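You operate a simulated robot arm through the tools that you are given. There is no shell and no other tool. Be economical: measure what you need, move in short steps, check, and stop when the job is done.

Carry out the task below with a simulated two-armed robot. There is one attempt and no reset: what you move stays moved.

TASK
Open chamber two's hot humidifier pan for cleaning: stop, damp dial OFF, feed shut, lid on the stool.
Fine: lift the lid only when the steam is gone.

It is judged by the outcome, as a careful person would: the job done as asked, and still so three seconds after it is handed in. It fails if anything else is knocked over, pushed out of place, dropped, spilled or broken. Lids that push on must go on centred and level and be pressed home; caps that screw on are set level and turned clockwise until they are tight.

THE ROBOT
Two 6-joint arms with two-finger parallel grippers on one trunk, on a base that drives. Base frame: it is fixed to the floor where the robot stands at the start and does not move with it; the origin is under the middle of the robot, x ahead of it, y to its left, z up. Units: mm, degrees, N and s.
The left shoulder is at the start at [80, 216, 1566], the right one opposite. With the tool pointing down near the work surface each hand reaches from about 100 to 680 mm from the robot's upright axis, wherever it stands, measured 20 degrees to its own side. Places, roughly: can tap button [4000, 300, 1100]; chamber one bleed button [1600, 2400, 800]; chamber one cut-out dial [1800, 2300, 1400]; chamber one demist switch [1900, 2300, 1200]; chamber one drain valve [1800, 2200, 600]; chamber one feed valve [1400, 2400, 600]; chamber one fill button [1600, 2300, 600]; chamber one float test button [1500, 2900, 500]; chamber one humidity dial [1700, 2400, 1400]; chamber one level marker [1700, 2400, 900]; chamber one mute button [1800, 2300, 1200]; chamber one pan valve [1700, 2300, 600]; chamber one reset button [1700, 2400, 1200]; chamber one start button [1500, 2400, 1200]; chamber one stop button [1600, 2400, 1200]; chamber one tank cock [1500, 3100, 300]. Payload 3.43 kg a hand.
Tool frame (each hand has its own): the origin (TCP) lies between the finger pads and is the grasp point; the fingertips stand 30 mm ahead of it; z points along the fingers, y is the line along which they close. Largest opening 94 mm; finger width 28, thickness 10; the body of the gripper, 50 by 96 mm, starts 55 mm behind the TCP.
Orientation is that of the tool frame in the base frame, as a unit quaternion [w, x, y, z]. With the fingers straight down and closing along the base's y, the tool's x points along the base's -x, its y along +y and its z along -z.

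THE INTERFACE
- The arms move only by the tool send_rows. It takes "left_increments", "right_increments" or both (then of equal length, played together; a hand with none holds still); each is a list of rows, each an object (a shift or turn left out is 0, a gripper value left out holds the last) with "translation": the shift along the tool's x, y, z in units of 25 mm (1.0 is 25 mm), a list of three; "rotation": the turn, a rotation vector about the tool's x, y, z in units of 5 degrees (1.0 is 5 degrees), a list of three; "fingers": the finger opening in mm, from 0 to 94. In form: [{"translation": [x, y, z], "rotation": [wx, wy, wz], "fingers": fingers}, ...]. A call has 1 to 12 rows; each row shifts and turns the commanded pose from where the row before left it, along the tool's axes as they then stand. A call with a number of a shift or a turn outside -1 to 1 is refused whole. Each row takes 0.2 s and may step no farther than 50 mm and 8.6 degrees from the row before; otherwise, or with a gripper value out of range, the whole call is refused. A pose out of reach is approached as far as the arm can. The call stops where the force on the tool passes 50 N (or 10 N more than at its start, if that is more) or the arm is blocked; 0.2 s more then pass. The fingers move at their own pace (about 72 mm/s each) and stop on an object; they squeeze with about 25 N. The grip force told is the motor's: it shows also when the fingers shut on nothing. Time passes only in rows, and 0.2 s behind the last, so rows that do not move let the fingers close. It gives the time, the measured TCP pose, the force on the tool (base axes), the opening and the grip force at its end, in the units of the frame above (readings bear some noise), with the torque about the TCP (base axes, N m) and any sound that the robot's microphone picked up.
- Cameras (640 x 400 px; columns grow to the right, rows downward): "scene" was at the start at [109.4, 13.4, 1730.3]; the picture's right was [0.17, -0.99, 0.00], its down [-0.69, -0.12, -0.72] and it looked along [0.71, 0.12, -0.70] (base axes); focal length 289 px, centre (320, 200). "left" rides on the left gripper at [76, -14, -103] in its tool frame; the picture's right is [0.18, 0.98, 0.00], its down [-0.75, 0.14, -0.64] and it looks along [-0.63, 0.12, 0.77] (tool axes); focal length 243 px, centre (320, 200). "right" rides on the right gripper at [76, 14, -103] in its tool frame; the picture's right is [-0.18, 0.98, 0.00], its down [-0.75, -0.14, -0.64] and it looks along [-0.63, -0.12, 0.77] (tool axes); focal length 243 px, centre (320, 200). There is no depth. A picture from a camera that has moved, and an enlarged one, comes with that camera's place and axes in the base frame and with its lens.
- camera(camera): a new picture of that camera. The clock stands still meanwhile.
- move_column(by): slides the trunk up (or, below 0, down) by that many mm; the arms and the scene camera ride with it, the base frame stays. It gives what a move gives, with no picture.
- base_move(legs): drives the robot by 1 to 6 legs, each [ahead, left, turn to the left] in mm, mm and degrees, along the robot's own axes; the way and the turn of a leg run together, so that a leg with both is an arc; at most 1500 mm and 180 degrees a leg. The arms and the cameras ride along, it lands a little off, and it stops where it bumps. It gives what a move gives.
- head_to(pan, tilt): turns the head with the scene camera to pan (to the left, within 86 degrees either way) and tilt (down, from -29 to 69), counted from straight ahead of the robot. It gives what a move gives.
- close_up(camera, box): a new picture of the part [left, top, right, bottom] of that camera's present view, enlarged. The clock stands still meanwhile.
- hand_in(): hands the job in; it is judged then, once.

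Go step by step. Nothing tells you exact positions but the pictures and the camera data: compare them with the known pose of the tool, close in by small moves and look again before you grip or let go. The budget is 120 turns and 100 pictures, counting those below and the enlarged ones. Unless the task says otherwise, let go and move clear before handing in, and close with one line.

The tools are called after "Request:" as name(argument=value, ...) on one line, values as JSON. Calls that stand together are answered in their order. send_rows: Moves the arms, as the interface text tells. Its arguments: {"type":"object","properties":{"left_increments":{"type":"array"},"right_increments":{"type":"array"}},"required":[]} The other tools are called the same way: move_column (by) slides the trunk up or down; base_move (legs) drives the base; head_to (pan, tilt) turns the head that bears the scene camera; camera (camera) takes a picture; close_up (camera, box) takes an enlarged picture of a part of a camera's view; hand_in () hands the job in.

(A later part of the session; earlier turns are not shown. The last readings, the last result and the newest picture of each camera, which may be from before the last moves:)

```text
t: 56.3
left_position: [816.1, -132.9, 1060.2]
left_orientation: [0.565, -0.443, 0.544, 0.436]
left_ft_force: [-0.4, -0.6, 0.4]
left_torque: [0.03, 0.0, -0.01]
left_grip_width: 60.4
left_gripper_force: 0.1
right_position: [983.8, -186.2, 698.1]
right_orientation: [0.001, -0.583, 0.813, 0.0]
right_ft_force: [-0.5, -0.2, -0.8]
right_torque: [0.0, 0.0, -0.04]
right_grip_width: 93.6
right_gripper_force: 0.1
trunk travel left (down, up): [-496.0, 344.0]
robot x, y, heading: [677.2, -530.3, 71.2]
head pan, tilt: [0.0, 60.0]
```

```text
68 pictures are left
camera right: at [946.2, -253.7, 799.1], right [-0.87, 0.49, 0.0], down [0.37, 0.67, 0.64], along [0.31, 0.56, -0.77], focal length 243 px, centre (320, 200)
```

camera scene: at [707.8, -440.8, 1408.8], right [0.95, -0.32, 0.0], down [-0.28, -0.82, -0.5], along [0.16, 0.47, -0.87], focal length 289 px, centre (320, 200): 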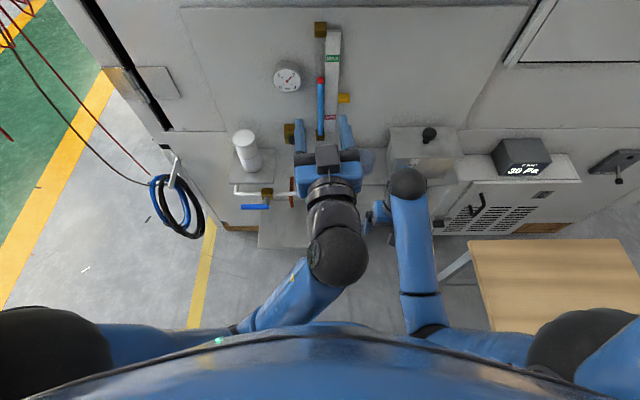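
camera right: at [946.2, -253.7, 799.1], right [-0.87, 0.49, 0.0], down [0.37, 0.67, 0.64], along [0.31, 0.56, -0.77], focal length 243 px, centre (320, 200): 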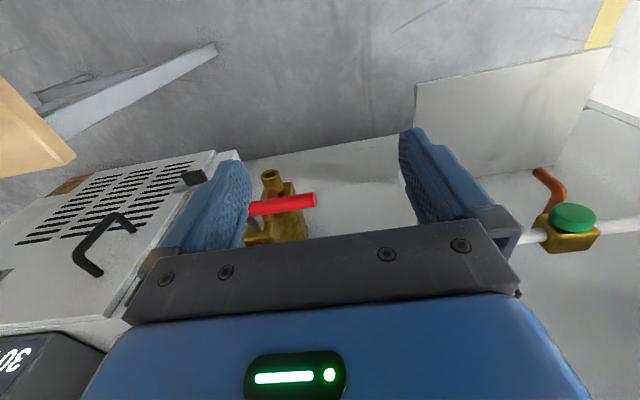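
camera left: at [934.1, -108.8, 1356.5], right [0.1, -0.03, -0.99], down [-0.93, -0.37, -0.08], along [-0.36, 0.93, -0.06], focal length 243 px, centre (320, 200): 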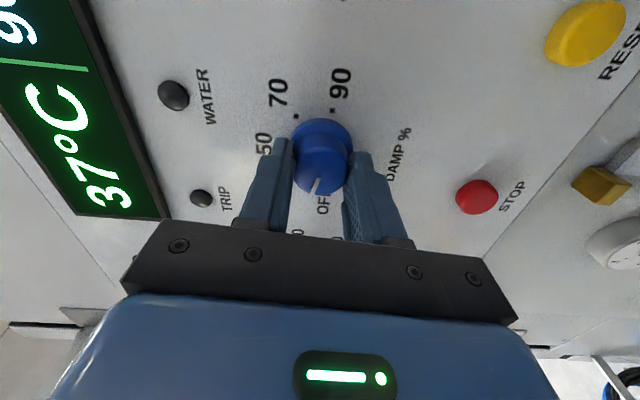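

The right hand hangs just above the red drain lever, so I'll leave it still for now. I'll zoom in on the feed valve from this height.

Request:
close_up(camera="scene", box=[220, 120, 320, 220])

Request:
close_up(camera="scene", box=[370, 110, 560, 240])

```text
4.00 times, centred on (270, 170) of scene
camera zoom: at [707.8, -440.8, 1408.8], right [0.95, -0.32, 0.0], down [-0.28, -0.82, -0.5], along [0.16, 0.47, -0.87], focal length 1156 px, centre (520, 320)
```

zoom: 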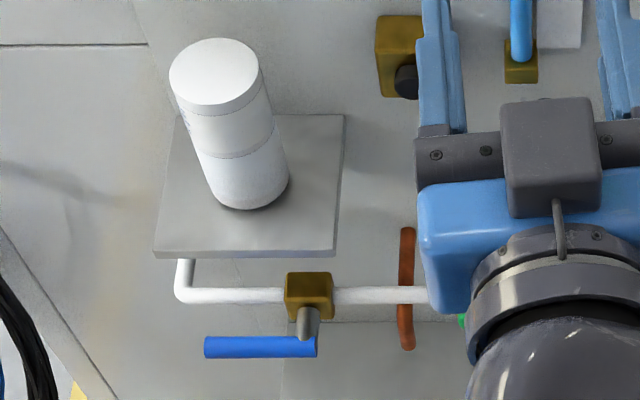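

```text
3.08 times, centred on (465, 175) of scene
camera zoom: at [707.8, -440.8, 1408.8], right [0.95, -0.32, 0.0], down [-0.28, -0.82, -0.5], along [0.16, 0.47, -0.87], focal length 889 px, centre (-126, 277)
```

zoom: 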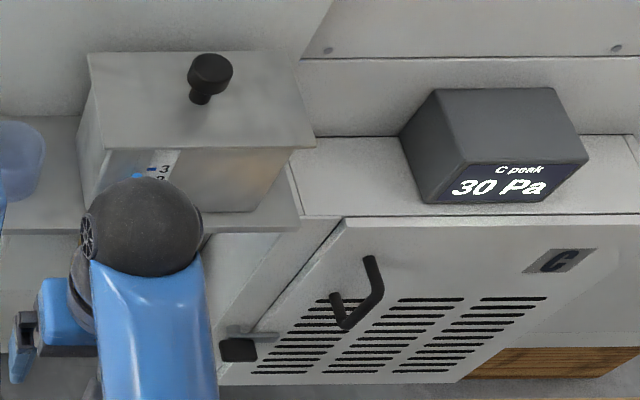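

The steam is gone. The feed handle's centre triangulates to [656, 9, 650] with its pivot at its right end, [690, -2, 650]. I'll bring the left hand down in front of it, squaring it up on the way.

Request:
send_rows(left_increments=[{"rotation": [1, 0, 0]}, {"translation": [0.8, 0.8, 0]}, {"translation": [0.8, 0.8, 0]}, {"translation": [0.8, 0.8, 0]}, {"translation": [0.8, 0.8, 0]}, {"translation": [0.9, 0.8, 0]}, {"translation": [0.9, 0.8, 0]}, {"translation": [0.9, 0.8, 0]}, {"translation": [0.9, 0.8, 0]}, {"translation": [0.9, 0.8, 0]}, {"translation": [0.9, 0.8, 0]}, {}])

Request:
send_rows(left_increments=[{"translation": [1, 0, 0]}, {"translation": [1, 0, 0]}, {"translation": [1, 0, 0]}, {"translation": [1, 0, 0]}, {"translation": [1, 0, 0]}, {"translation": [1, 0, 0]}, {}])

Request:
camera(camera="left")

Request:
camera(camera="scene")

```text
t: 58.9
left_position: [636.3, -69.8, 840.5]
left_orientation: [0.584, -0.414, 0.566, 0.409]
left_ft_force: [-0.2, 1.4, -0.2]
left_torque: [-0.01, 0.01, -0.01]
left_grip_width: 59.9
left_gripper_force: 0.1
right_position: [984.9, -187.4, 699.8]
right_orientation: [0.0, -0.584, 0.812, 0.001]
right_ft_force: [0.3, -0.4, 0.3]
right_torque: [-0.01, -0.01, 0.01]
right_grip_width: 93.9
right_gripper_force: 0.1
trunk travel left (down, up): [-496.0, 344.0]
robot x, y, heading: [676.8, -528.7, 71.0]
head pan, tilt: [0.0, 60.0]
```

```text
t: 60.5
left_position: [639.3, -68.6, 691.2]
left_orientation: [0.584, -0.414, 0.565, 0.409]
left_ft_force: [0.6, -0.2, -0.8]
left_torque: [0.01, 0.01, -0.02]
left_grip_width: 60.0
left_gripper_force: 0.1
right_position: [983.8, -187.4, 700.6]
right_orientation: [0.0, -0.584, 0.812, 0.001]
right_ft_force: [-0.2, -0.2, 0.3]
right_torque: [0.0, -0.01, 0.02]
right_grip_width: 94.3
right_gripper_force: 0.1
trunk travel left (down, up): [-496.0, 344.0]
robot x, y, heading: [677.4, -528.7, 71.4]
head pan, tilt: [0.0, 60.0]
```

```text
65 pictures are left
camera left: at [621.6, -169.6, 612.1], right [-0.93, 0.32, -0.2], down [-0.36, -0.57, 0.74], along [0.12, 0.76, 0.64], focal length 243 px, centre (320, 200)
```

left: 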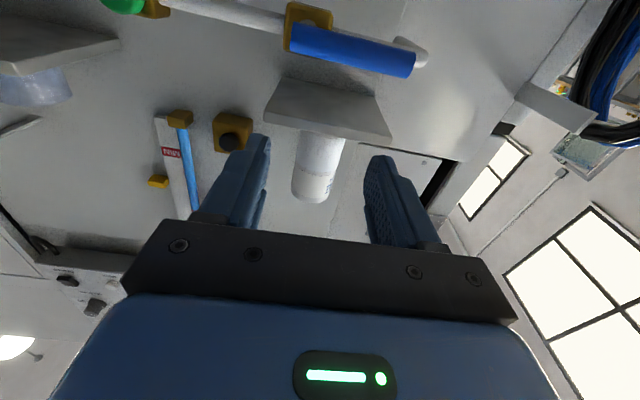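

```text
64 pictures are left
camera scene: at [707.7, -441.0, 1409.9], right [0.95, -0.32, 0.0], down [-0.28, -0.82, -0.5], along [0.16, 0.47, -0.87], focal length 289 px, centre (320, 200)
```

scene: 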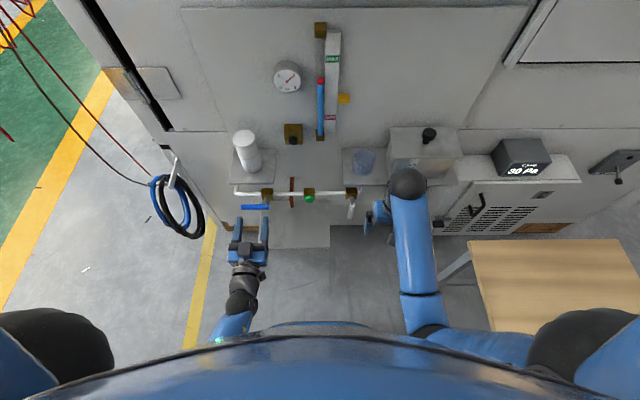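

The handle is slightly lower than I'd thought, around z 643. I'll align with a grip point 45 mm from the pivot, then roll the hand 90° so the fingers close vertically.

Request:
send_rows(left_increments=[{"translation": [0.96, 0.37, 0]}, {"translation": [0.96, 0.37, 0]}, {"rotation": [0, 0, 1]}, {"rotation": [0, 0, 1]}, {"rotation": [0, 0, 1]}, {"rotation": [0, 0, 1]}, {"rotation": [0, 0, 1]}, {"rotation": [0, 0, 1]}, {"rotation": [0, 0, 1]}, {"rotation": [0, 0, 1]}, {"rotation": [0, 0, 1]}])

Request:
send_rows(left_increments=[{"rotation": [0, 0, 1]}, {"rotation": [0, 0, 1]}, {"rotation": [0, 0, 1]}, {"rotation": [0, 0, 1]}, {"rotation": [0, 0, 1]}, {"rotation": [0, 0, 1]}, {"rotation": [0, 0, 1]}, {"rotation": [0, 0, 1]}, {"rotation": [0, 0, 1]}, {}])

Request:
camera(camera="left")

Request:
close_up(camera="scene", box=[200, 160, 360, 280])

```text
t: 62.9
left_position: [629.0, -68.5, 637.5]
left_orientation: [0.382, -0.167, 0.68, 0.602]
left_ft_force: [0.4, -0.1, -0.3]
left_torque: [-0.01, 0.02, 0.01]
left_grip_width: 59.9
left_gripper_force: 0.1
left hand out of reach, approached as far as the arm can: row 2
right_position: [983.8, -187.8, 698.5]
right_orientation: [0.001, -0.584, 0.812, 0.0]
right_ft_force: [-1.2, -0.3, 1.0]
right_torque: [0.03, 0.02, -0.01]
right_grip_width: 94.1
right_gripper_force: 0.0
trunk travel left (down, up): [-496.0, 344.0]
robot x, y, heading: [678.7, -532.1, 71.4]
head pan, tilt: [0.0, 60.0]
```

```text
t: 65.1
left_position: [628.7, -67.1, 639.1]
left_orientation: [0.123, 0.107, 0.693, 0.702]
left_ft_force: [0.0, 0.2, 0.0]
left_torque: [0.02, 0.03, 0.01]
left_grip_width: 59.9
left_gripper_force: 0.0
right_position: [984.3, -187.4, 699.8]
right_orientation: [0.001, -0.584, 0.812, 0.001]
right_ft_force: [-1.2, -0.3, -0.5]
right_torque: [-0.01, -0.02, 0.02]
right_grip_width: 94.0
right_gripper_force: 0.1
trunk travel left (down, up): [-496.0, 344.0]
robot x, y, heading: [679.1, -531.5, 71.7]
head pan, tilt: [0.0, 60.0]
```

```text
63 pictures are left
camera left: at [524.9, -140.2, 620.5], right [-0.2, 0.05, 0.98], down [0.5, -0.85, 0.14], along [0.84, 0.52, 0.14], focal length 243 px, centre (320, 200)
```

left: 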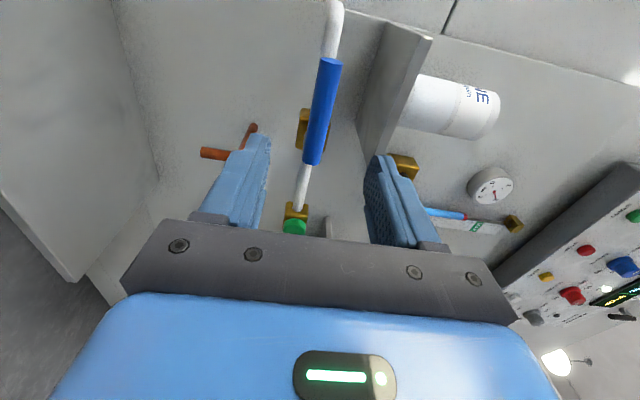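

```text
3.33 times, centred on (280, 220) of scene
camera zoom: at [707.7, -440.7, 1409.9], right [0.95, -0.32, 0.0], down [-0.28, -0.82, -0.5], along [0.16, 0.47, -0.87], focal length 963 px, centre (453, 133)
```

zoom: 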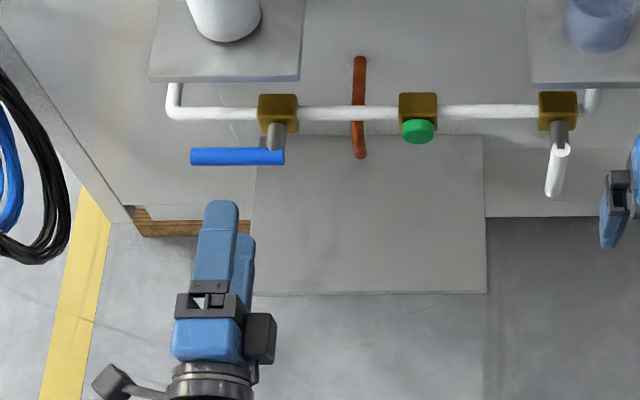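

The pan valve handle hangs down, so feed-shut is likely down as well. To give the left arm room below, I'll draw the right hand back 75 mm and lower the trunk 100 mm while raising the left hand's pose to compensate.

Request:
send_rows(right_increments=[{"translation": [1, 0, 0]}, {"translation": [1, 0, 0]}, {"translation": [1, 0, 0]}, {}])

Request:
move_column(by=-100)

Request:
send_rows(left_increments=[{"translation": [0.1, 1, 0]}, {"translation": [0.1, 1, 0]}, {"translation": [0.1, 1, 0]}, {"translation": [0, 1, 0]}, {}])

Request:
camera(camera="left")

```text
t: 66.1
left_position: [629.9, -68.1, 638.0]
left_orientation: [0.124, 0.107, 0.693, 0.702]
left_ft_force: [-0.2, 0.8, 0.2]
left_torque: [0.02, -0.01, -0.02]
left_grip_width: 59.8
left_gripper_force: 0.1
right_position: [960.5, -258.1, 698.3]
right_orientation: [0.001, -0.584, 0.812, 0.001]
right_ft_force: [-0.3, 0.1, -0.4]
right_torque: [0.02, 0.01, -0.04]
right_grip_width: 93.8
right_gripper_force: 0.1
trunk travel left (down, up): [-496.0, 344.0]
robot x, y, heading: [683.6, -530.6, 71.6]
head pan, tilt: [0.0, 60.0]
```

```text
t: 67.4
left_position: [629.2, -66.3, 538.5]
left_orientation: [0.124, 0.107, 0.692, 0.703]
left_ft_force: [0.6, 0.0, -0.2]
left_torque: [-0.05, -0.01, -0.01]
left_grip_width: 59.8
left_gripper_force: 0.1
right_position: [961.7, -257.7, 599.0]
right_orientation: [0.001, -0.584, 0.812, 0.001]
right_ft_force: [0.2, 0.2, 0.4]
right_torque: [-0.02, 0.04, 0.02]
right_grip_width: 94.3
right_gripper_force: 0.1
trunk travel left (down, up): [-396.0, 444.0]
robot x, y, heading: [677.5, -534.7, 71.4]
head pan, tilt: [0.0, 60.0]
```

```text
t: 68.6
left_position: [619.7, -65.4, 638.7]
left_orientation: [0.124, 0.107, 0.693, 0.702]
left_ft_force: [-0.2, 0.1, -0.9]
left_torque: [-0.01, 0.01, 0.01]
left_grip_width: 59.9
left_gripper_force: 0.0
right_position: [961.0, -258.6, 599.5]
right_orientation: [0.002, -0.584, 0.812, 0.001]
right_ft_force: [0.2, -0.3, 0.0]
right_torque: [0.01, 0.0, 0.03]
right_grip_width: 93.7
right_gripper_force: 0.2
trunk travel left (down, up): [-396.0, 444.0]
robot x, y, heading: [679.7, -531.4, 71.5]
head pan, tilt: [0.0, 60.0]
```

```text
61 pictures are left
camera left: at [514.2, -138.5, 621.1], right [-0.2, 0.05, 0.98], down [0.5, -0.85, 0.15], along [0.84, 0.52, 0.14], focal length 243 px, centre (320, 200)
```

left: 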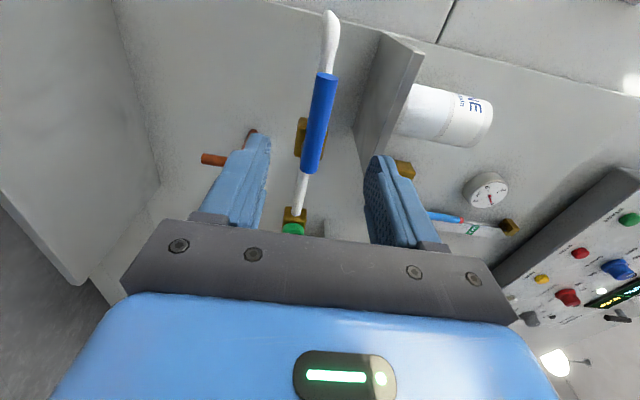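

Aligned; I'll advance 70 mm and close on the handle.

Request:
send_rows(left_increments=[{"translation": [0, 0, 1]}, {"translation": [0, 0, 1]}, {"translation": [0, 0, 0.8]}, {"fingers": 5}, {}, {}])

Request:
camera(camera="left")

Request:
close_up(camera="scene", box=[200, 100, 360, 220])

```text
t: 70.0
left_position: [642.5, 1.3, 637.8]
left_orientation: [0.125, 0.108, 0.694, 0.701]
left_ft_force: [0.3, 0.8, -7.6]
left_torque: [-0.07, 0.33, 0.02]
left_grip_width: 16.7
left_gripper_force: 44.8
right_position: [961.0, -258.0, 597.9]
right_orientation: [0.002, -0.583, 0.812, 0.002]
right_ft_force: [0.5, -0.2, 0.4]
right_torque: [-0.01, 0.02, 0.04]
right_grip_width: 94.0
right_gripper_force: 0.1
trunk travel left (down, up): [-396.0, 444.0]
robot x, y, heading: [680.1, -532.7, 71.6]
head pan, tilt: [0.0, 60.0]
```

```text
60 pictures are left
camera left: at [538.3, -71.5, 620.9], right [-0.2, 0.05, 0.98], down [0.5, -0.85, 0.15], along [0.84, 0.52, 0.14], focal length 243 px, centre (320, 200)
```

left: 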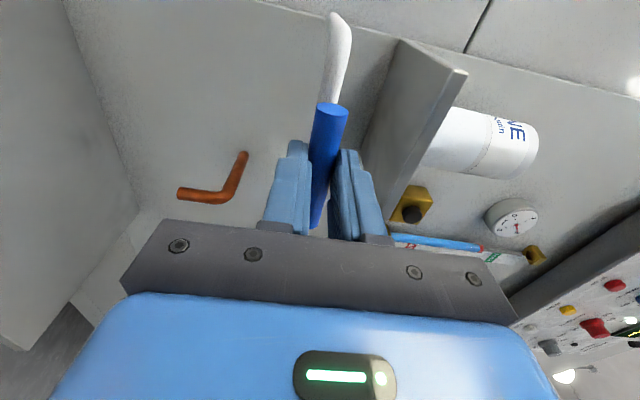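

```text
3.33 times, centred on (280, 160) of scene
camera zoom: at [707.8, -439.8, 1309.7], right [0.95, -0.32, 0.0], down [-0.28, -0.82, -0.5], along [0.16, 0.47, -0.87], focal length 963 px, centre (453, 333)
```

zoom: 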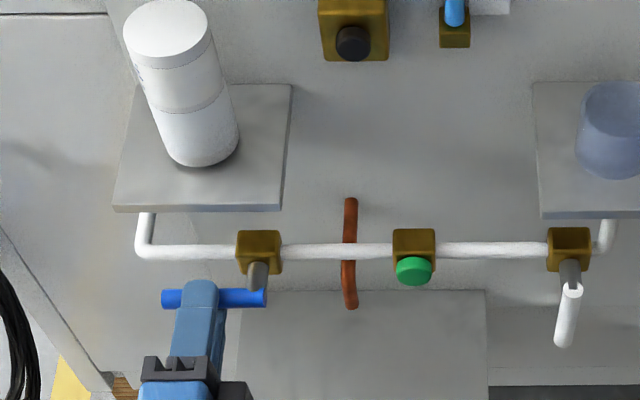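

The handle is held, about 45 mm from the pivot. I'll try a 20° swing downwards (counter-clockwise) and watch the forces.

Request:
send_rows(left_increments=[{"translation": [-0.007, -0.157, 0], "rotation": [0, 0, -1]}, {"translation": [-0.007, -0.157, 0], "rotation": [0, 0, -1]}, {"translation": [-0.007, -0.157, 0], "rotation": [0, 0, -1]}, {"translation": [-0.007, -0.157, 0], "rotation": [0, 0, -1]}, {}])

Request:
close_up(camera="scene", box=[200, 100, 360, 220])

```text
t: 71.2
left_position: [645.6, 0.5, 625.7]
left_orientation: [0.245, -0.016, 0.7, 0.671]
left_ft_force: [0.8, 9.2, -1.7]
left_torque: [-0.17, 0.11, 0.38]
left_grip_width: 16.8
left_gripper_force: 44.5
right_position: [961.2, -257.5, 599.1]
right_orientation: [0.001, -0.584, 0.812, 0.001]
right_ft_force: [0.5, -0.6, 0.0]
right_torque: [0.01, 0.01, 0.01]
right_grip_width: 93.8
right_gripper_force: 0.1
trunk travel left (down, up): [-396.0, 444.0]
robot x, y, heading: [681.2, -533.2, 71.3]
head pan, tilt: [0.0, 60.0]
```

```text
3.33 times, centred on (280, 160) of scene
camera zoom: at [707.8, -439.2, 1309.8], right [0.95, -0.32, 0.0], down [-0.28, -0.82, -0.5], along [0.16, 0.47, -0.87], focal length 963 px, centre (453, 333)
```

zoom: 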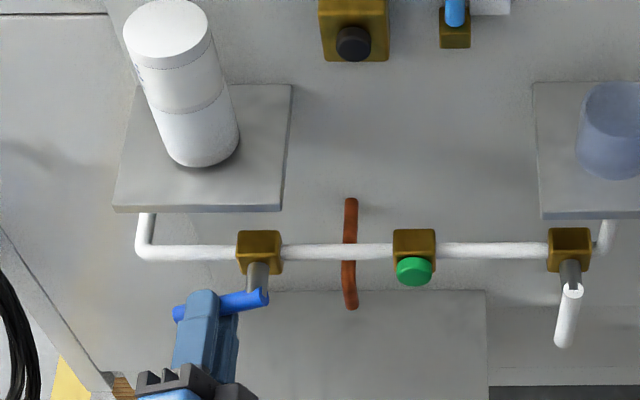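

The handle moves freely downwards, so I'll continue the swing.

Request:
send_rows(left_increments=[{"translation": [-0.007, -0.157, 0], "rotation": [0, 0, -1]}, {"translation": [-0.007, -0.157, 0], "rotation": [0, 0, -1]}, {"translation": [-0.007, -0.157, 0], "rotation": [0, 0, -1]}, {"translation": [-0.007, -0.157, 0], "rotation": [0, 0, -1]}, {"translation": [-0.007, -0.157, 0], "rotation": [0, 0, -1]}, {"translation": [-0.007, -0.157, 0], "rotation": [0, 0, -1]}, {"translation": [-0.007, -0.157, 0], "rotation": [0, 0, -1]}, {"translation": [-0.007, -0.157, 0], "rotation": [0, 0, -1]}, {}])

Request:
send_rows(left_increments=[{"translation": [-0.007, -0.157, 0], "rotation": [0, 0, -1]}, {"translation": [-0.007, -0.157, 0], "rotation": [0, 0, -1]}, {"translation": [-0.007, -0.157, 0], "rotation": [0, 0, -1]}, {"translation": [-0.007, -0.157, 0], "rotation": [0, 0, -1]}, {"translation": [-0.007, -0.157, 0], "rotation": [0, 0, -1]}, {"translation": [-0.007, -0.157, 0], "rotation": [0, 0, -1]}, {}])

Request:
close_up(camera="scene", box=[200, 100, 360, 220])

Request:
camera(camera="left")

```text
t: 73.2
left_position: [663.7, -5.5, 603.6]
left_orientation: [0.46, -0.255, 0.652, 0.547]
left_ft_force: [-13.2, 22.9, 16.8]
left_torque: [-0.48, -0.97, 0.64]
left_grip_width: 16.5
left_gripper_force: 44.5
right_position: [961.1, -257.4, 600.0]
right_orientation: [0.001, -0.584, 0.812, 0.0]
right_ft_force: [0.1, 0.3, 0.2]
right_torque: [-0.01, 0.0, -0.02]
right_grip_width: 93.8
right_gripper_force: 0.0
trunk travel left (down, up): [-396.0, 444.0]
robot x, y, heading: [678.1, -526.8, 71.4]
head pan, tilt: [0.0, 60.0]
```

```text
t: 74.6
left_position: [681.8, -10.8, 598.8]
left_orientation: [0.581, -0.411, 0.565, 0.419]
left_ft_force: [-7.8, 6.6, -1.1]
left_torque: [0.13, 0.3, 0.1]
left_grip_width: 16.7
left_gripper_force: 44.7
right_position: [960.5, -257.2, 600.2]
right_orientation: [0.002, -0.584, 0.811, 0.002]
right_ft_force: [0.5, -0.6, -0.3]
right_torque: [0.0, -0.02, -0.03]
right_grip_width: 94.0
right_gripper_force: 0.1
trunk travel left (down, up): [-396.0, 444.0]
robot x, y, heading: [678.9, -534.8, 71.6]
head pan, tilt: [0.0, 60.0]
stopped in row 7 (left hand): the force on the tool passed its limit at 51 N (the readings are from after the stop); the commanded pose is now the measured one
```

```text
3.33 times, centred on (280, 160) of scene
camera zoom: at [707.7, -439.7, 1309.3], right [0.95, -0.32, 0.0], down [-0.27, -0.82, -0.5], along [0.16, 0.47, -0.87], focal length 963 px, centre (453, 333)
```

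zoom: 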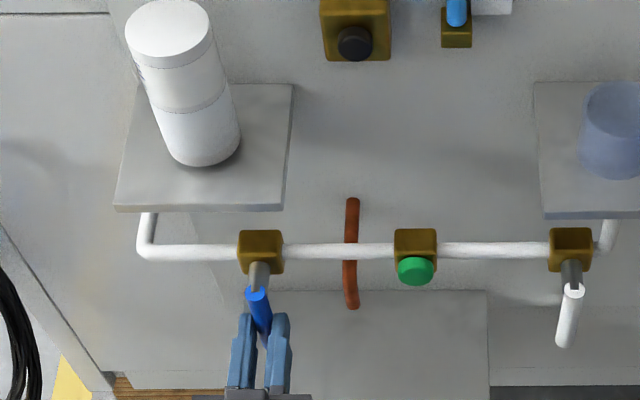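

```text
56 pictures are left
camera left: at [664.7, -112.2, 518.7], right [-0.93, 0.31, -0.19], down [-0.34, -0.58, 0.74], along [0.12, 0.75, 0.65], focal length 243 px, centre (320, 200)
```

left: 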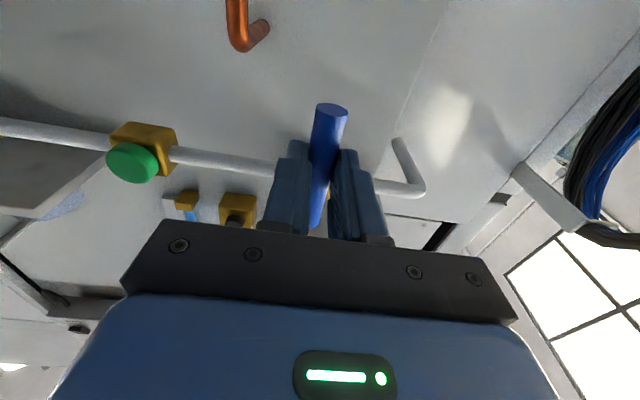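

The handle now hangs plumb, like the pan valve's, and the force rise suggests it reached its stop. I'll release and back away.

Request:
send_rows(left_increments=[{"fingers": 50}, {}, {"translation": [0, 0, -1]}, {"translation": [0, 0, -1]}, {"translation": [0, 0, -1]}, {"translation": [0, 0, -1]}, {}])

Request:
close_up(camera="scene", box=[200, 100, 360, 220])

Request:
close_up(camera="left", box=[200, 0, 440, 150])

```text
t: 76.2
left_position: [652.0, -106.4, 595.6]
left_orientation: [0.581, -0.41, 0.565, 0.418]
left_ft_force: [-0.9, 0.1, -0.2]
left_torque: [0.05, 0.0, 0.0]
left_grip_width: 49.8
left_gripper_force: 0.0
right_position: [960.0, -257.8, 598.8]
right_orientation: [0.001, -0.584, 0.812, 0.001]
right_ft_force: [-0.3, 0.4, -0.3]
right_torque: [-0.01, -0.03, 0.01]
right_grip_width: 94.0
right_gripper_force: 0.1
trunk travel left (down, up): [-396.0, 444.0]
robot x, y, heading: [680.5, -531.0, 71.5]
head pan, tilt: [0.0, 60.0]
```

```text
3.33 times, centred on (280, 160) of scene
camera zoom: at [707.7, -440.2, 1309.9], right [0.95, -0.32, 0.0], down [-0.28, -0.82, -0.5], along [0.16, 0.47, -0.87], focal length 963 px, centre (453, 333)
```

zoom: 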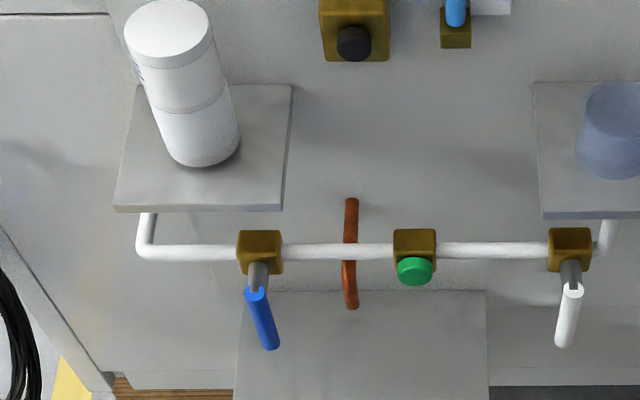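

```text
2.67 times, centred on (320, 75) of left
camera zoom: at [634.8, -207.2, 516.7], right [-0.93, 0.31, -0.19], down [-0.34, -0.58, 0.74], along [0.12, 0.75, 0.65], focal length 647 px, centre (320, 533)
```

zoom: 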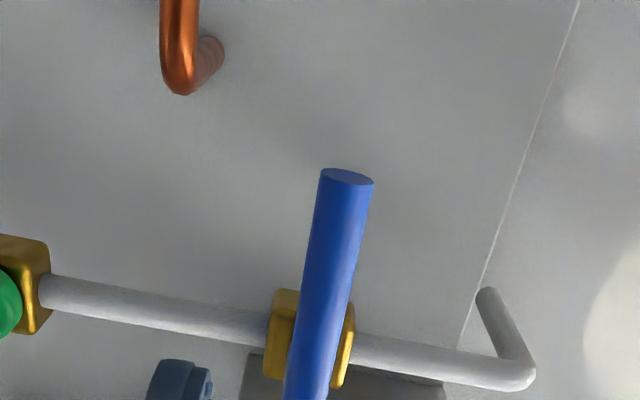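

The feed is shut. Next comes the lid: I'll raise the trunk so the right hand can come down on the lid knob from above, and re-check for steam.

Request:
move_column(by=346)

Request:
head_to(pan=-20, tilt=50)

Request:
camera(camera="scene")

Request:
camera(camera="right")

```text
t: 79.6
left_position: [652.2, -106.9, 942.4]
left_orientation: [0.582, -0.41, 0.565, 0.419]
left_ft_force: [-0.2, -0.2, -0.4]
left_torque: [0.0, -0.03, -0.05]
left_grip_width: 49.9
left_gripper_force: 0.0
right_position: [960.8, -258.1, 945.6]
right_orientation: [0.001, -0.585, 0.811, 0.001]
right_ft_force: [-0.4, -0.5, -0.2]
right_torque: [-0.01, -0.01, 0.03]
right_grip_width: 93.9
right_gripper_force: 0.0
trunk travel left (down, up): [-742.0, 98.0]
robot x, y, heading: [680.6, -535.1, 71.6]
head pan, tilt: [0.0, 60.0]
```

```text
t: 80.4
left_position: [652.5, -106.1, 942.3]
left_orientation: [0.581, -0.41, 0.565, 0.418]
left_ft_force: [-0.6, 0.2, -0.1]
left_torque: [0.02, 0.01, -0.01]
left_grip_width: 49.9
left_gripper_force: 0.1
right_position: [959.7, -258.2, 945.4]
right_orientation: [0.002, -0.584, 0.811, 0.001]
right_ft_force: [0.1, 0.6, 0.2]
right_torque: [-0.02, -0.02, -0.01]
right_grip_width: 94.0
right_gripper_force: 0.1
trunk travel left (down, up): [-742.0, 98.0]
robot x, y, heading: [679.0, -534.6, 71.4]
head pan, tilt: [-20.0, 50.0]
```

```text
53 pictures are left
camera scene: at [734.1, -443.3, 1668.4], right [0.78, -0.62, 0.0], down [-0.48, -0.6, -0.64], along [0.4, 0.5, -0.77], focal length 289 px, centre (320, 200)
```

scene: 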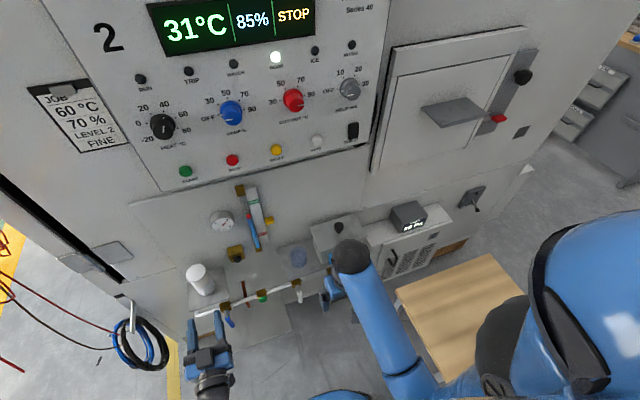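

```text
52 pictures are left
camera right: at [922.0, -324.1, 1045.8], right [-0.87, 0.49, 0.0], down [0.37, 0.67, 0.64], along [0.31, 0.56, -0.76], focal length 243 px, centre (320, 200)
```

right: 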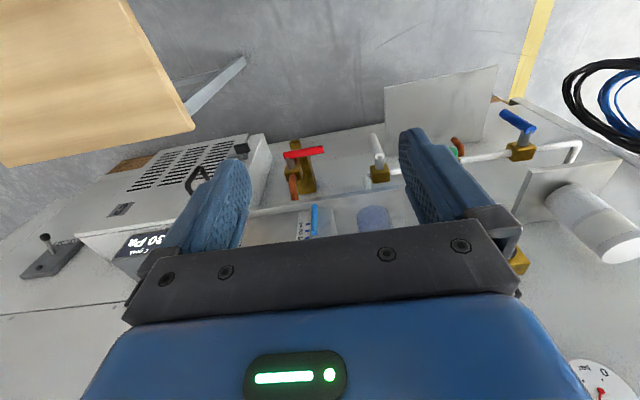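

No plume is visible and the chamber reads 31 °C. I'll zoom in on the pan lid.

Request:
close_up(camera="scene", box=[290, 190, 430, 280])

```text
4.44 times, centred on (360, 235) of scene
camera zoom: at [734.1, -443.3, 1668.4], right [0.78, -0.62, 0.0], down [-0.48, -0.6, -0.64], along [0.4, 0.5, -0.77], focal length 1285 px, centre (142, 44)
```

zoom: 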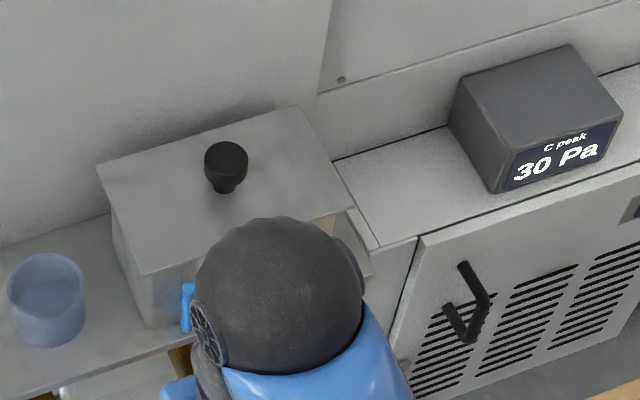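

The knob top is at [1137, -43, 857] and the lid is about 175 x 105 mm. It's at the edge of the right arm's reach, so I'll nudge the base 50 mm forward and 40 mm right.

Request:
base_move(legs=[[50, -40, 0]])

```text
t: 81.4
left_position: [698.6, -77.0, 944.7]
left_orientation: [0.584, -0.41, 0.562, 0.418]
left_ft_force: [-1.3, -0.7, 0.1]
left_torque: [-0.01, 0.02, 0.02]
left_grip_width: 50.0
left_gripper_force: 0.0
right_position: [1005.7, -227.9, 947.7]
right_orientation: [0.006, -0.585, 0.811, 0.002]
right_ft_force: [-0.9, -0.3, 0.6]
right_torque: [0.0, -0.05, 0.01]
right_grip_width: 94.0
right_gripper_force: 0.1
trunk travel left (down, up): [-742.0, 98.0]
robot x, y, heading: [731.2, -496.8, 71.5]
head pan, tilt: [-20.0, 50.0]
```

I'll move the right hand over the knob at height, fingers 60 mm above it, and look.

Request:
send_rows(right_increments=[{"translation": [-0.96, -0.29, 0], "fingers": 70}, {"translation": [-0.96, -0.29, 0]}, {"translation": [-0.96, -0.29, 0]}, {"translation": [-0.96, -0.29, 0]}, {"translation": [-0.96, -0.29, 0]}, {"translation": [-0.96, -0.29, 0]}, {"translation": [-0.96, -0.29, 0]}, {"translation": [-0.96, -0.29, 0]}, {"translation": [-0.96, -0.29, 0]}, {}])

Request:
camera(camera="right")

Request:
close_up(camera="scene", box=[260, 150, 460, 290])

```text
t: 83.6
left_position: [702.6, -76.4, 942.7]
left_orientation: [0.582, -0.409, 0.564, 0.419]
left_ft_force: [0.2, 0.6, -0.2]
left_torque: [0.03, -0.01, 0.02]
left_grip_width: 50.0
left_gripper_force: 0.1
right_position: [1139.1, -44.1, 943.3]
right_orientation: [-0.001, -0.585, 0.811, 0.0]
right_ft_force: [0.4, 0.4, -0.3]
right_torque: [-0.02, 0.01, 0.0]
right_grip_width: 70.0
right_gripper_force: 0.0
trunk travel left (down, up): [-742.0, 98.0]
robot x, y, heading: [731.4, -497.1, 71.5]
head pan, tilt: [-20.0, 50.0]
```

```text
50 pictures are left
camera right: at [1101.0, -110.0, 1044.2], right [-0.87, 0.49, 0.0], down [0.37, 0.67, 0.64], along [0.31, 0.56, -0.77], focal length 243 px, centre (320, 200)
```

right: 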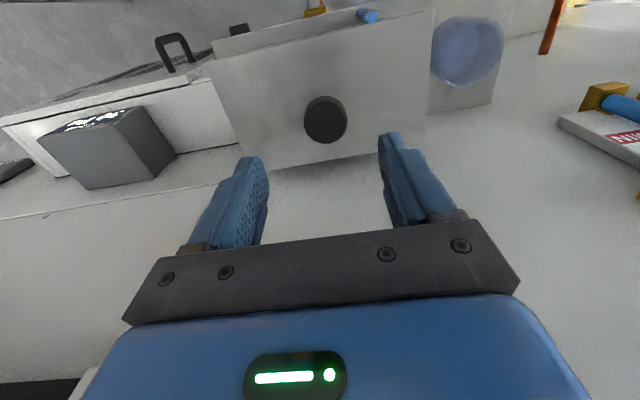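

```text
2.86 times, centred on (360, 220) of scene
camera zoom: at [784.0, -413.1, 1668.1], right [0.78, -0.62, 0.0], down [-0.48, -0.6, -0.64], along [0.4, 0.5, -0.76], focal length 826 px, centre (206, 143)
```

zoom: 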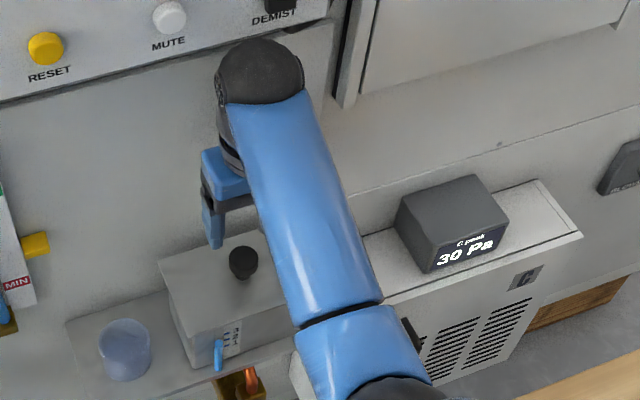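

The right camera confirms the knob at [1135, -43, 857], within 4 mm of the hand axis. I'll come straight down and grip it.

Request:
send_rows(right_increments=[{"translation": [0, 0.1, 1]}, {"translation": [0, 0, 1]}, {"translation": [0, 0, 0.6]}, {"translation": [0, 0, 0.5]}, {}])

Request:
camera(camera="right")

```text
t: 84.8
left_position: [704.4, -72.9, 942.5]
left_orientation: [0.581, -0.41, 0.565, 0.419]
left_ft_force: [0.3, -1.0, 0.2]
left_torque: [0.0, 0.03, 0.02]
left_grip_width: 49.8
left_gripper_force: 0.1
right_position: [1138.7, -39.8, 867.2]
right_orientation: [0.001, -0.584, 0.811, 0.001]
right_ft_force: [0.0, -0.4, 0.7]
right_torque: [0.0, 0.0, 0.0]
right_grip_width: 70.0
right_gripper_force: 0.0
trunk travel left (down, up): [-742.0, 98.0]
robot x, y, heading: [730.9, -500.1, 71.6]
head pan, tilt: [-20.0, 50.0]
```

```text
48 pictures are left
camera right: at [1101.4, -104.8, 968.4], right [-0.87, 0.49, 0.0], down [0.37, 0.67, 0.64], along [0.31, 0.56, -0.76], focal length 243 px, centre (320, 200)
```

right: 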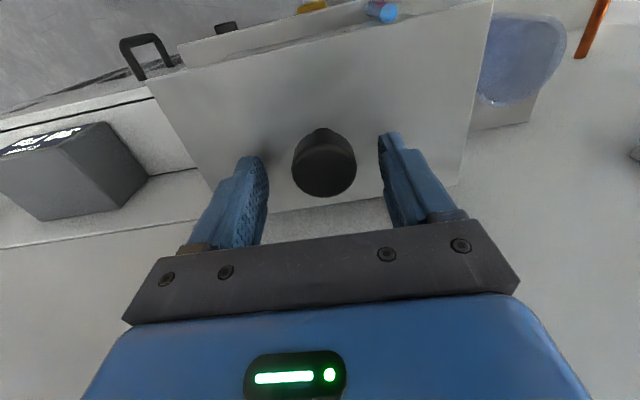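

The knob is nearly centred; I'll shift 3 mm, go 5 mm lower and close gently.

Request:
send_rows(right_increments=[{"translation": [0, 0.14, 0.2]}, {"fingers": 20}, {}, {}, {}])

Request:
close_up(camera="scene", box=[290, 190, 430, 280])

Request:
camera(camera="right")

```text
t: 86.0
left_position: [704.1, -73.9, 942.6]
left_orientation: [0.581, -0.41, 0.565, 0.419]
left_ft_force: [-0.1, -0.2, 0.2]
left_torque: [-0.01, -0.01, -0.01]
left_grip_width: 49.9
left_gripper_force: 0.1
right_position: [1136.3, -37.8, 861.3]
right_orientation: [0.002, -0.584, 0.811, 0.001]
right_ft_force: [0.1, -0.3, -1.0]
right_torque: [0.01, 0.03, 0.0]
right_grip_width: 35.1
right_gripper_force: 24.7
trunk travel left (down, up): [-742.0, 98.0]
robot x, y, heading: [731.0, -496.1, 71.2]
head pan, tilt: [-20.0, 50.0]
```

```text
4.44 times, centred on (360, 235) of scene
camera zoom: at [786.1, -409.4, 1668.4], right [0.78, -0.62, 0.0], down [-0.48, -0.6, -0.64], along [0.4, 0.5, -0.77], focal length 1285 px, centre (142, 44)
```

zoom: 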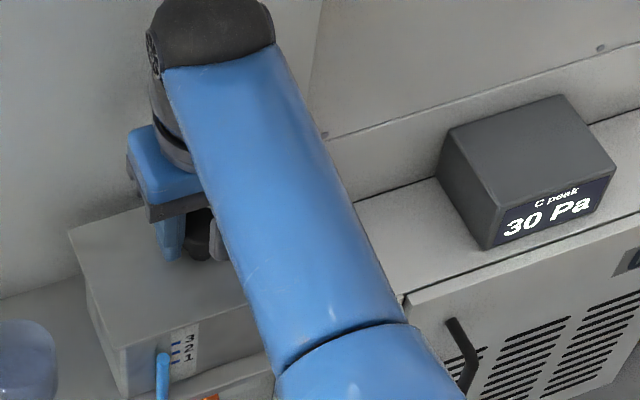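

```text
46 pictures are left
camera right: at [1097.8, -104.1, 963.5], right [-0.87, 0.49, 0.0], down [0.37, 0.67, 0.64], along [0.31, 0.56, -0.77], focal length 243 px, centre (320, 200)
```

right: 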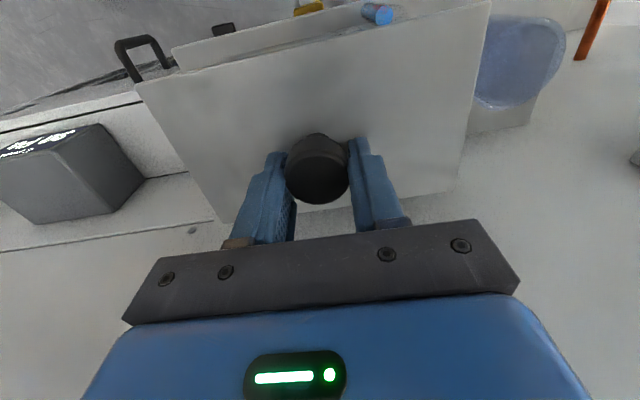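

The knob is gripped at 35 mm with no steam to be seen. I'll lift slowly and watch the load.

Request:
send_rows(right_increments=[{"translation": [0, 0, -0.3]}, {"translation": [0, 0, -0.3]}, {"translation": [0, 0, -0.4]}, {"translation": [0, 0, -0.5]}, {"translation": [0, 0, -0.5]}, {}])

Request:
camera(camera="right")

Request:
camera(camera="scene")

```text
t: 87.4
left_position: [705.3, -71.7, 941.9]
left_orientation: [0.581, -0.41, 0.565, 0.419]
left_ft_force: [0.1, -0.3, 0.8]
left_torque: [0.0, 0.01, -0.02]
left_grip_width: 50.0
left_gripper_force: 0.1
right_position: [1137.4, -37.6, 913.6]
right_orientation: [0.001, -0.584, 0.811, 0.001]
right_ft_force: [0.3, -0.1, -1.6]
right_torque: [0.01, -0.05, -0.01]
right_grip_width: 32.8
right_gripper_force: 25.0
trunk travel left (down, up): [-742.0, 98.0]
robot x, y, heading: [729.0, -497.7, 71.5]
head pan, tilt: [-20.0, 50.0]
```

```text
45 pictures are left
camera right: at [1098.1, -104.1, 1014.7], right [-0.87, 0.49, 0.0], down [0.37, 0.67, 0.64], along [0.31, 0.56, -0.76], focal length 243 px, centre (320, 200)
```

right: 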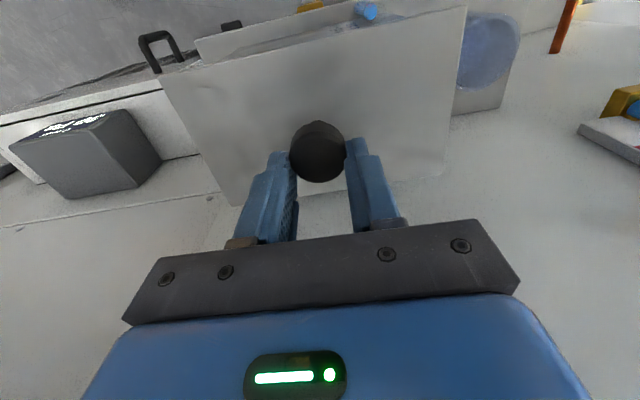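

```text
44 pictures are left
camera scene: at [786.3, -409.2, 1668.4], right [0.78, -0.62, 0.0], down [-0.48, -0.6, -0.64], along [0.4, 0.5, -0.77], focal length 289 px, centre (320, 200)
```

scene: 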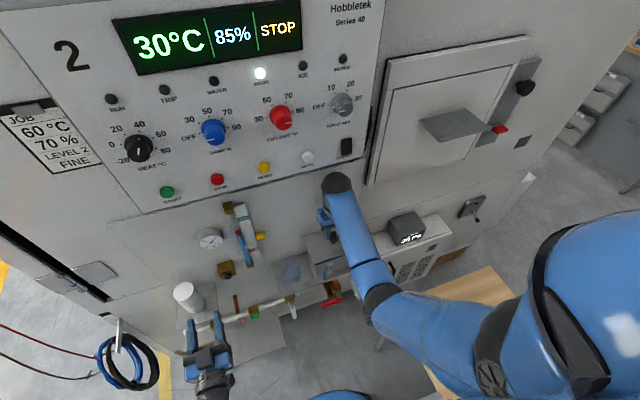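

The readings suggest the lid came up but the knob may have slipped down in the fingers a bit. I'll check closely before moving.

Request:
close_up(camera="scene", box=[290, 190, 390, 290])

Request:
close_up(camera="right", box=[140, 0, 500, 240])

```text
4.00 times, centred on (340, 240) of scene
camera zoom: at [786.3, -409.2, 1668.4], right [0.78, -0.62, 0.0], down [-0.48, -0.6, -0.64], along [0.4, 0.5, -0.77], focal length 1156 px, centre (240, 40)
```

zoom: 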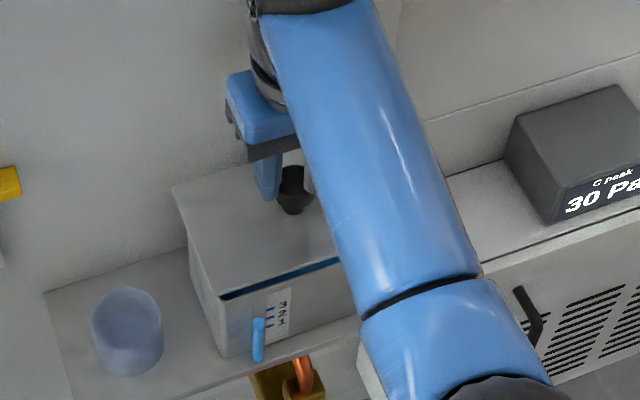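

```text
1.67 times, centred on (320, 120) of right
camera zoom: at [1098.1, -104.1, 1014.7], right [-0.87, 0.49, 0.0], down [0.37, 0.67, 0.64], along [0.31, 0.56, -0.76], focal length 404 px, centre (320, 333)
```

zoom: 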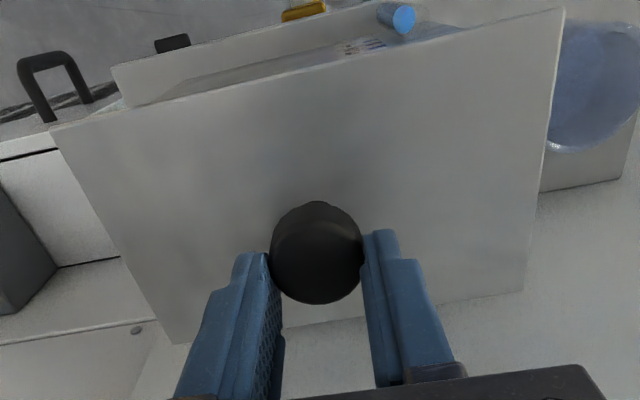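

The lid rose about 24 mm and is level, but the knob slid to the fingertips (the hand rose 52 mm). I'll set it back down, re-grip deeper, and lift more slowly.

Request:
send_rows(right_increments=[{"translation": [0, 0, 0.4]}, {"translation": [0, 0, 0.3]}, {"translation": [0, 0, 0.2]}, {"translation": [0, 0, 0.1]}, {}])

Request:
close_up(camera="scene", box=[290, 190, 390, 290])

```text
t: 88.6
left_position: [703.8, -72.7, 941.7]
left_orientation: [0.581, -0.41, 0.565, 0.419]
left_ft_force: [-0.1, 0.6, -0.3]
left_torque: [0.01, 0.0, 0.0]
left_grip_width: 50.2
left_gripper_force: 0.0
right_position: [1136.5, -37.5, 888.3]
right_orientation: [0.002, -0.584, 0.811, 0.001]
right_ft_force: [-0.1, -0.2, -1.9]
right_torque: [0.0, 0.02, -0.01]
right_grip_width: 32.4
right_gripper_force: 24.8
trunk travel left (down, up): [-742.0, 98.0]
robot x, y, heading: [725.8, -496.5, 71.4]
head pan, tilt: [-20.0, 50.0]
```

```text
4.00 times, centred on (340, 240) of scene
camera zoom: at [786.2, -409.3, 1668.4], right [0.78, -0.62, 0.0], down [-0.48, -0.6, -0.64], along [0.4, 0.5, -0.77], focal length 1156 px, centre (240, 40)
```

zoom: 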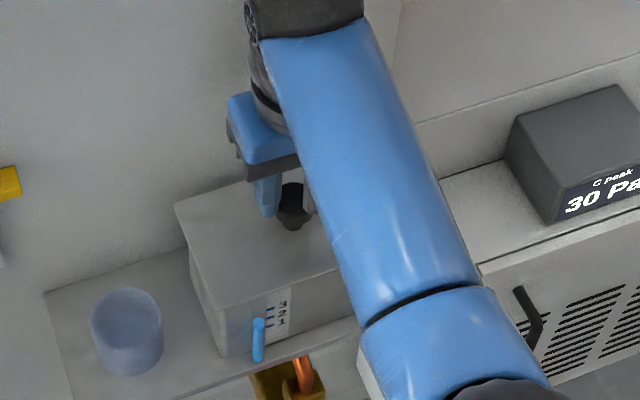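

The lid is practically back on its seat. I'll ease it the last bit, open, go lower and re-grip.

Request:
send_rows(right_increments=[{"translation": [0, 0, 0.1]}, {"translation": [0, 0, 0.05]}, {"fingers": 60}, {}, {"translation": [0, 0, 0.5]}, {"translation": [0, 0, 0.5]}, {"translation": [0, 0, 0.4]}, {}])

Request:
camera(camera="right")

Request:
close_up(camera="scene", box=[290, 190, 390, 290])

```text
t: 90.4
left_position: [703.7, -75.2, 943.0]
left_orientation: [0.582, -0.409, 0.565, 0.418]
left_ft_force: [0.1, -0.4, 0.5]
left_torque: [-0.02, 0.03, -0.01]
left_grip_width: 49.9
left_gripper_force: 0.0
right_position: [1138.6, -31.9, 861.7]
right_orientation: [0.01, -0.583, 0.812, 0.006]
right_ft_force: [-3.5, -11.6, 35.7]
right_torque: [-0.65, 0.81, 0.25]
right_grip_width: 59.9
right_gripper_force: 0.0
trunk travel left (down, up): [-742.0, 98.0]
robot x, y, heading: [729.1, -497.9, 71.4]
head pan, tilt: [-20.0, 50.0]
stopped in row 8 (right hand): the force on the tool passed its limit at 58 N (the readings are from after the stop); the commanded pose is now the measured one
```

```text
40 pictures are left
camera right: at [1099.9, -99.9, 959.5], right [-0.87, 0.49, 0.0], down [0.37, 0.65, 0.66], along [0.32, 0.58, -0.75], focal length 243 px, centre (320, 200)
```

right: 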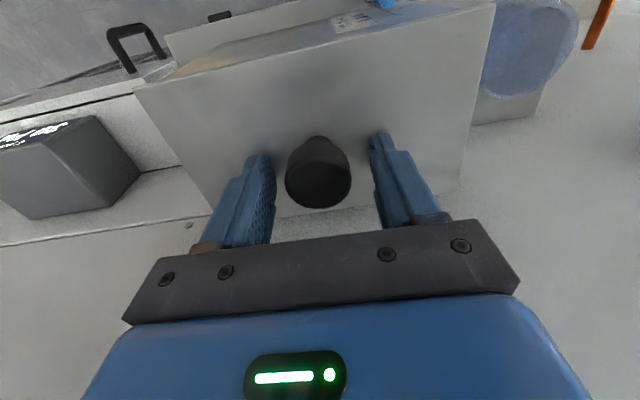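

```text
4.00 times, centred on (340, 240) of scene
camera zoom: at [783.5, -412.8, 1668.9], right [0.78, -0.62, 0.0], down [-0.48, -0.6, -0.64], along [0.4, 0.5, -0.76], focal length 1156 px, centre (240, 40)
```

zoom: 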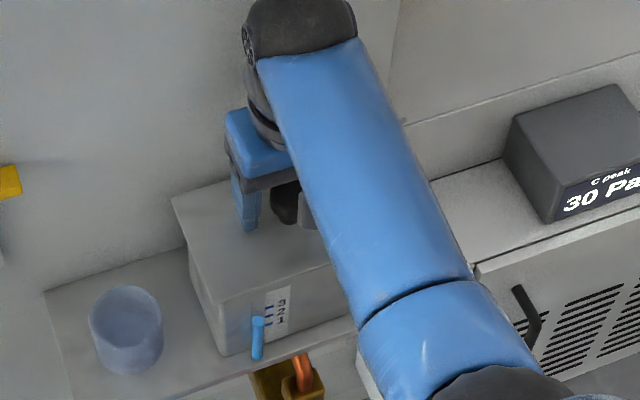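

The fingertips touched the lid surface at tip z≈832, so the knob is only about 27 mm tall and my first grip was already at its base. I'll unload by rising 6 mm and re-look.

Request:
send_rows(right_increments=[{"translation": [0, 0, -0.25]}, {}])

Request:
close_up(camera="right", box=[120, 0, 520, 250])

Request:
close_up(camera="scene", box=[310, 215, 370, 285])

```text
t: 91.0
left_position: [703.7, -73.6, 942.7]
left_orientation: [0.581, -0.409, 0.565, 0.419]
left_ft_force: [1.1, -0.1, -0.1]
left_torque: [0.03, -0.02, 0.01]
left_grip_width: 49.9
left_gripper_force: 0.1
right_position: [1137.7, -32.4, 861.4]
right_orientation: [0.007, -0.584, 0.812, 0.003]
right_ft_force: [-0.1, 0.8, 0.5]
right_torque: [0.0, 0.02, 0.0]
right_grip_width: 59.9
right_gripper_force: 0.0
trunk travel left (down, up): [-742.0, 98.0]
robot x, y, heading: [730.6, -497.4, 71.5]
head pan, tilt: [-20.0, 50.0]
```

```text
1.60 times, centred on (320, 125) of right
camera zoom: at [1099.5, -100.4, 960.6], right [-0.87, 0.49, 0.0], down [0.37, 0.66, 0.65], along [0.32, 0.57, -0.76], focal length 388 px, centre (320, 320)
```

zoom: 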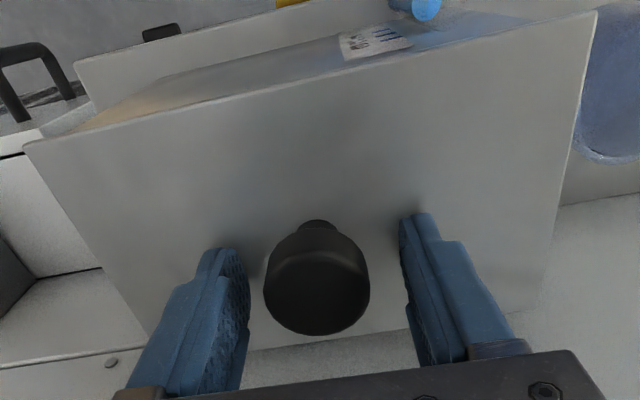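

```text
5.71 times, centred on (340, 250) of scene
camera zoom: at [785.6, -410.2, 1668.1], right [0.78, -0.62, 0.0], down [-0.48, -0.6, -0.64], along [0.4, 0.5, -0.77], focal length 1652 px, centre (206, -86)
```

zoom: 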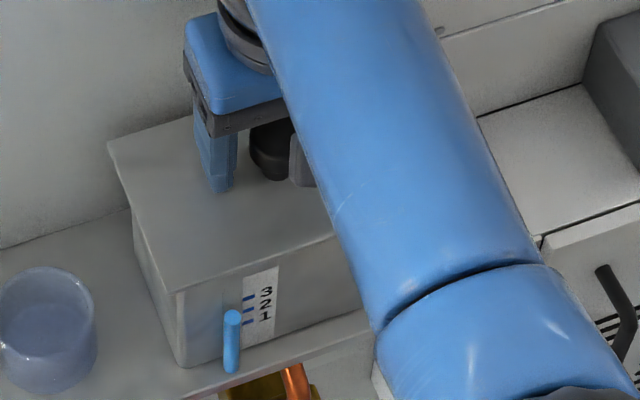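

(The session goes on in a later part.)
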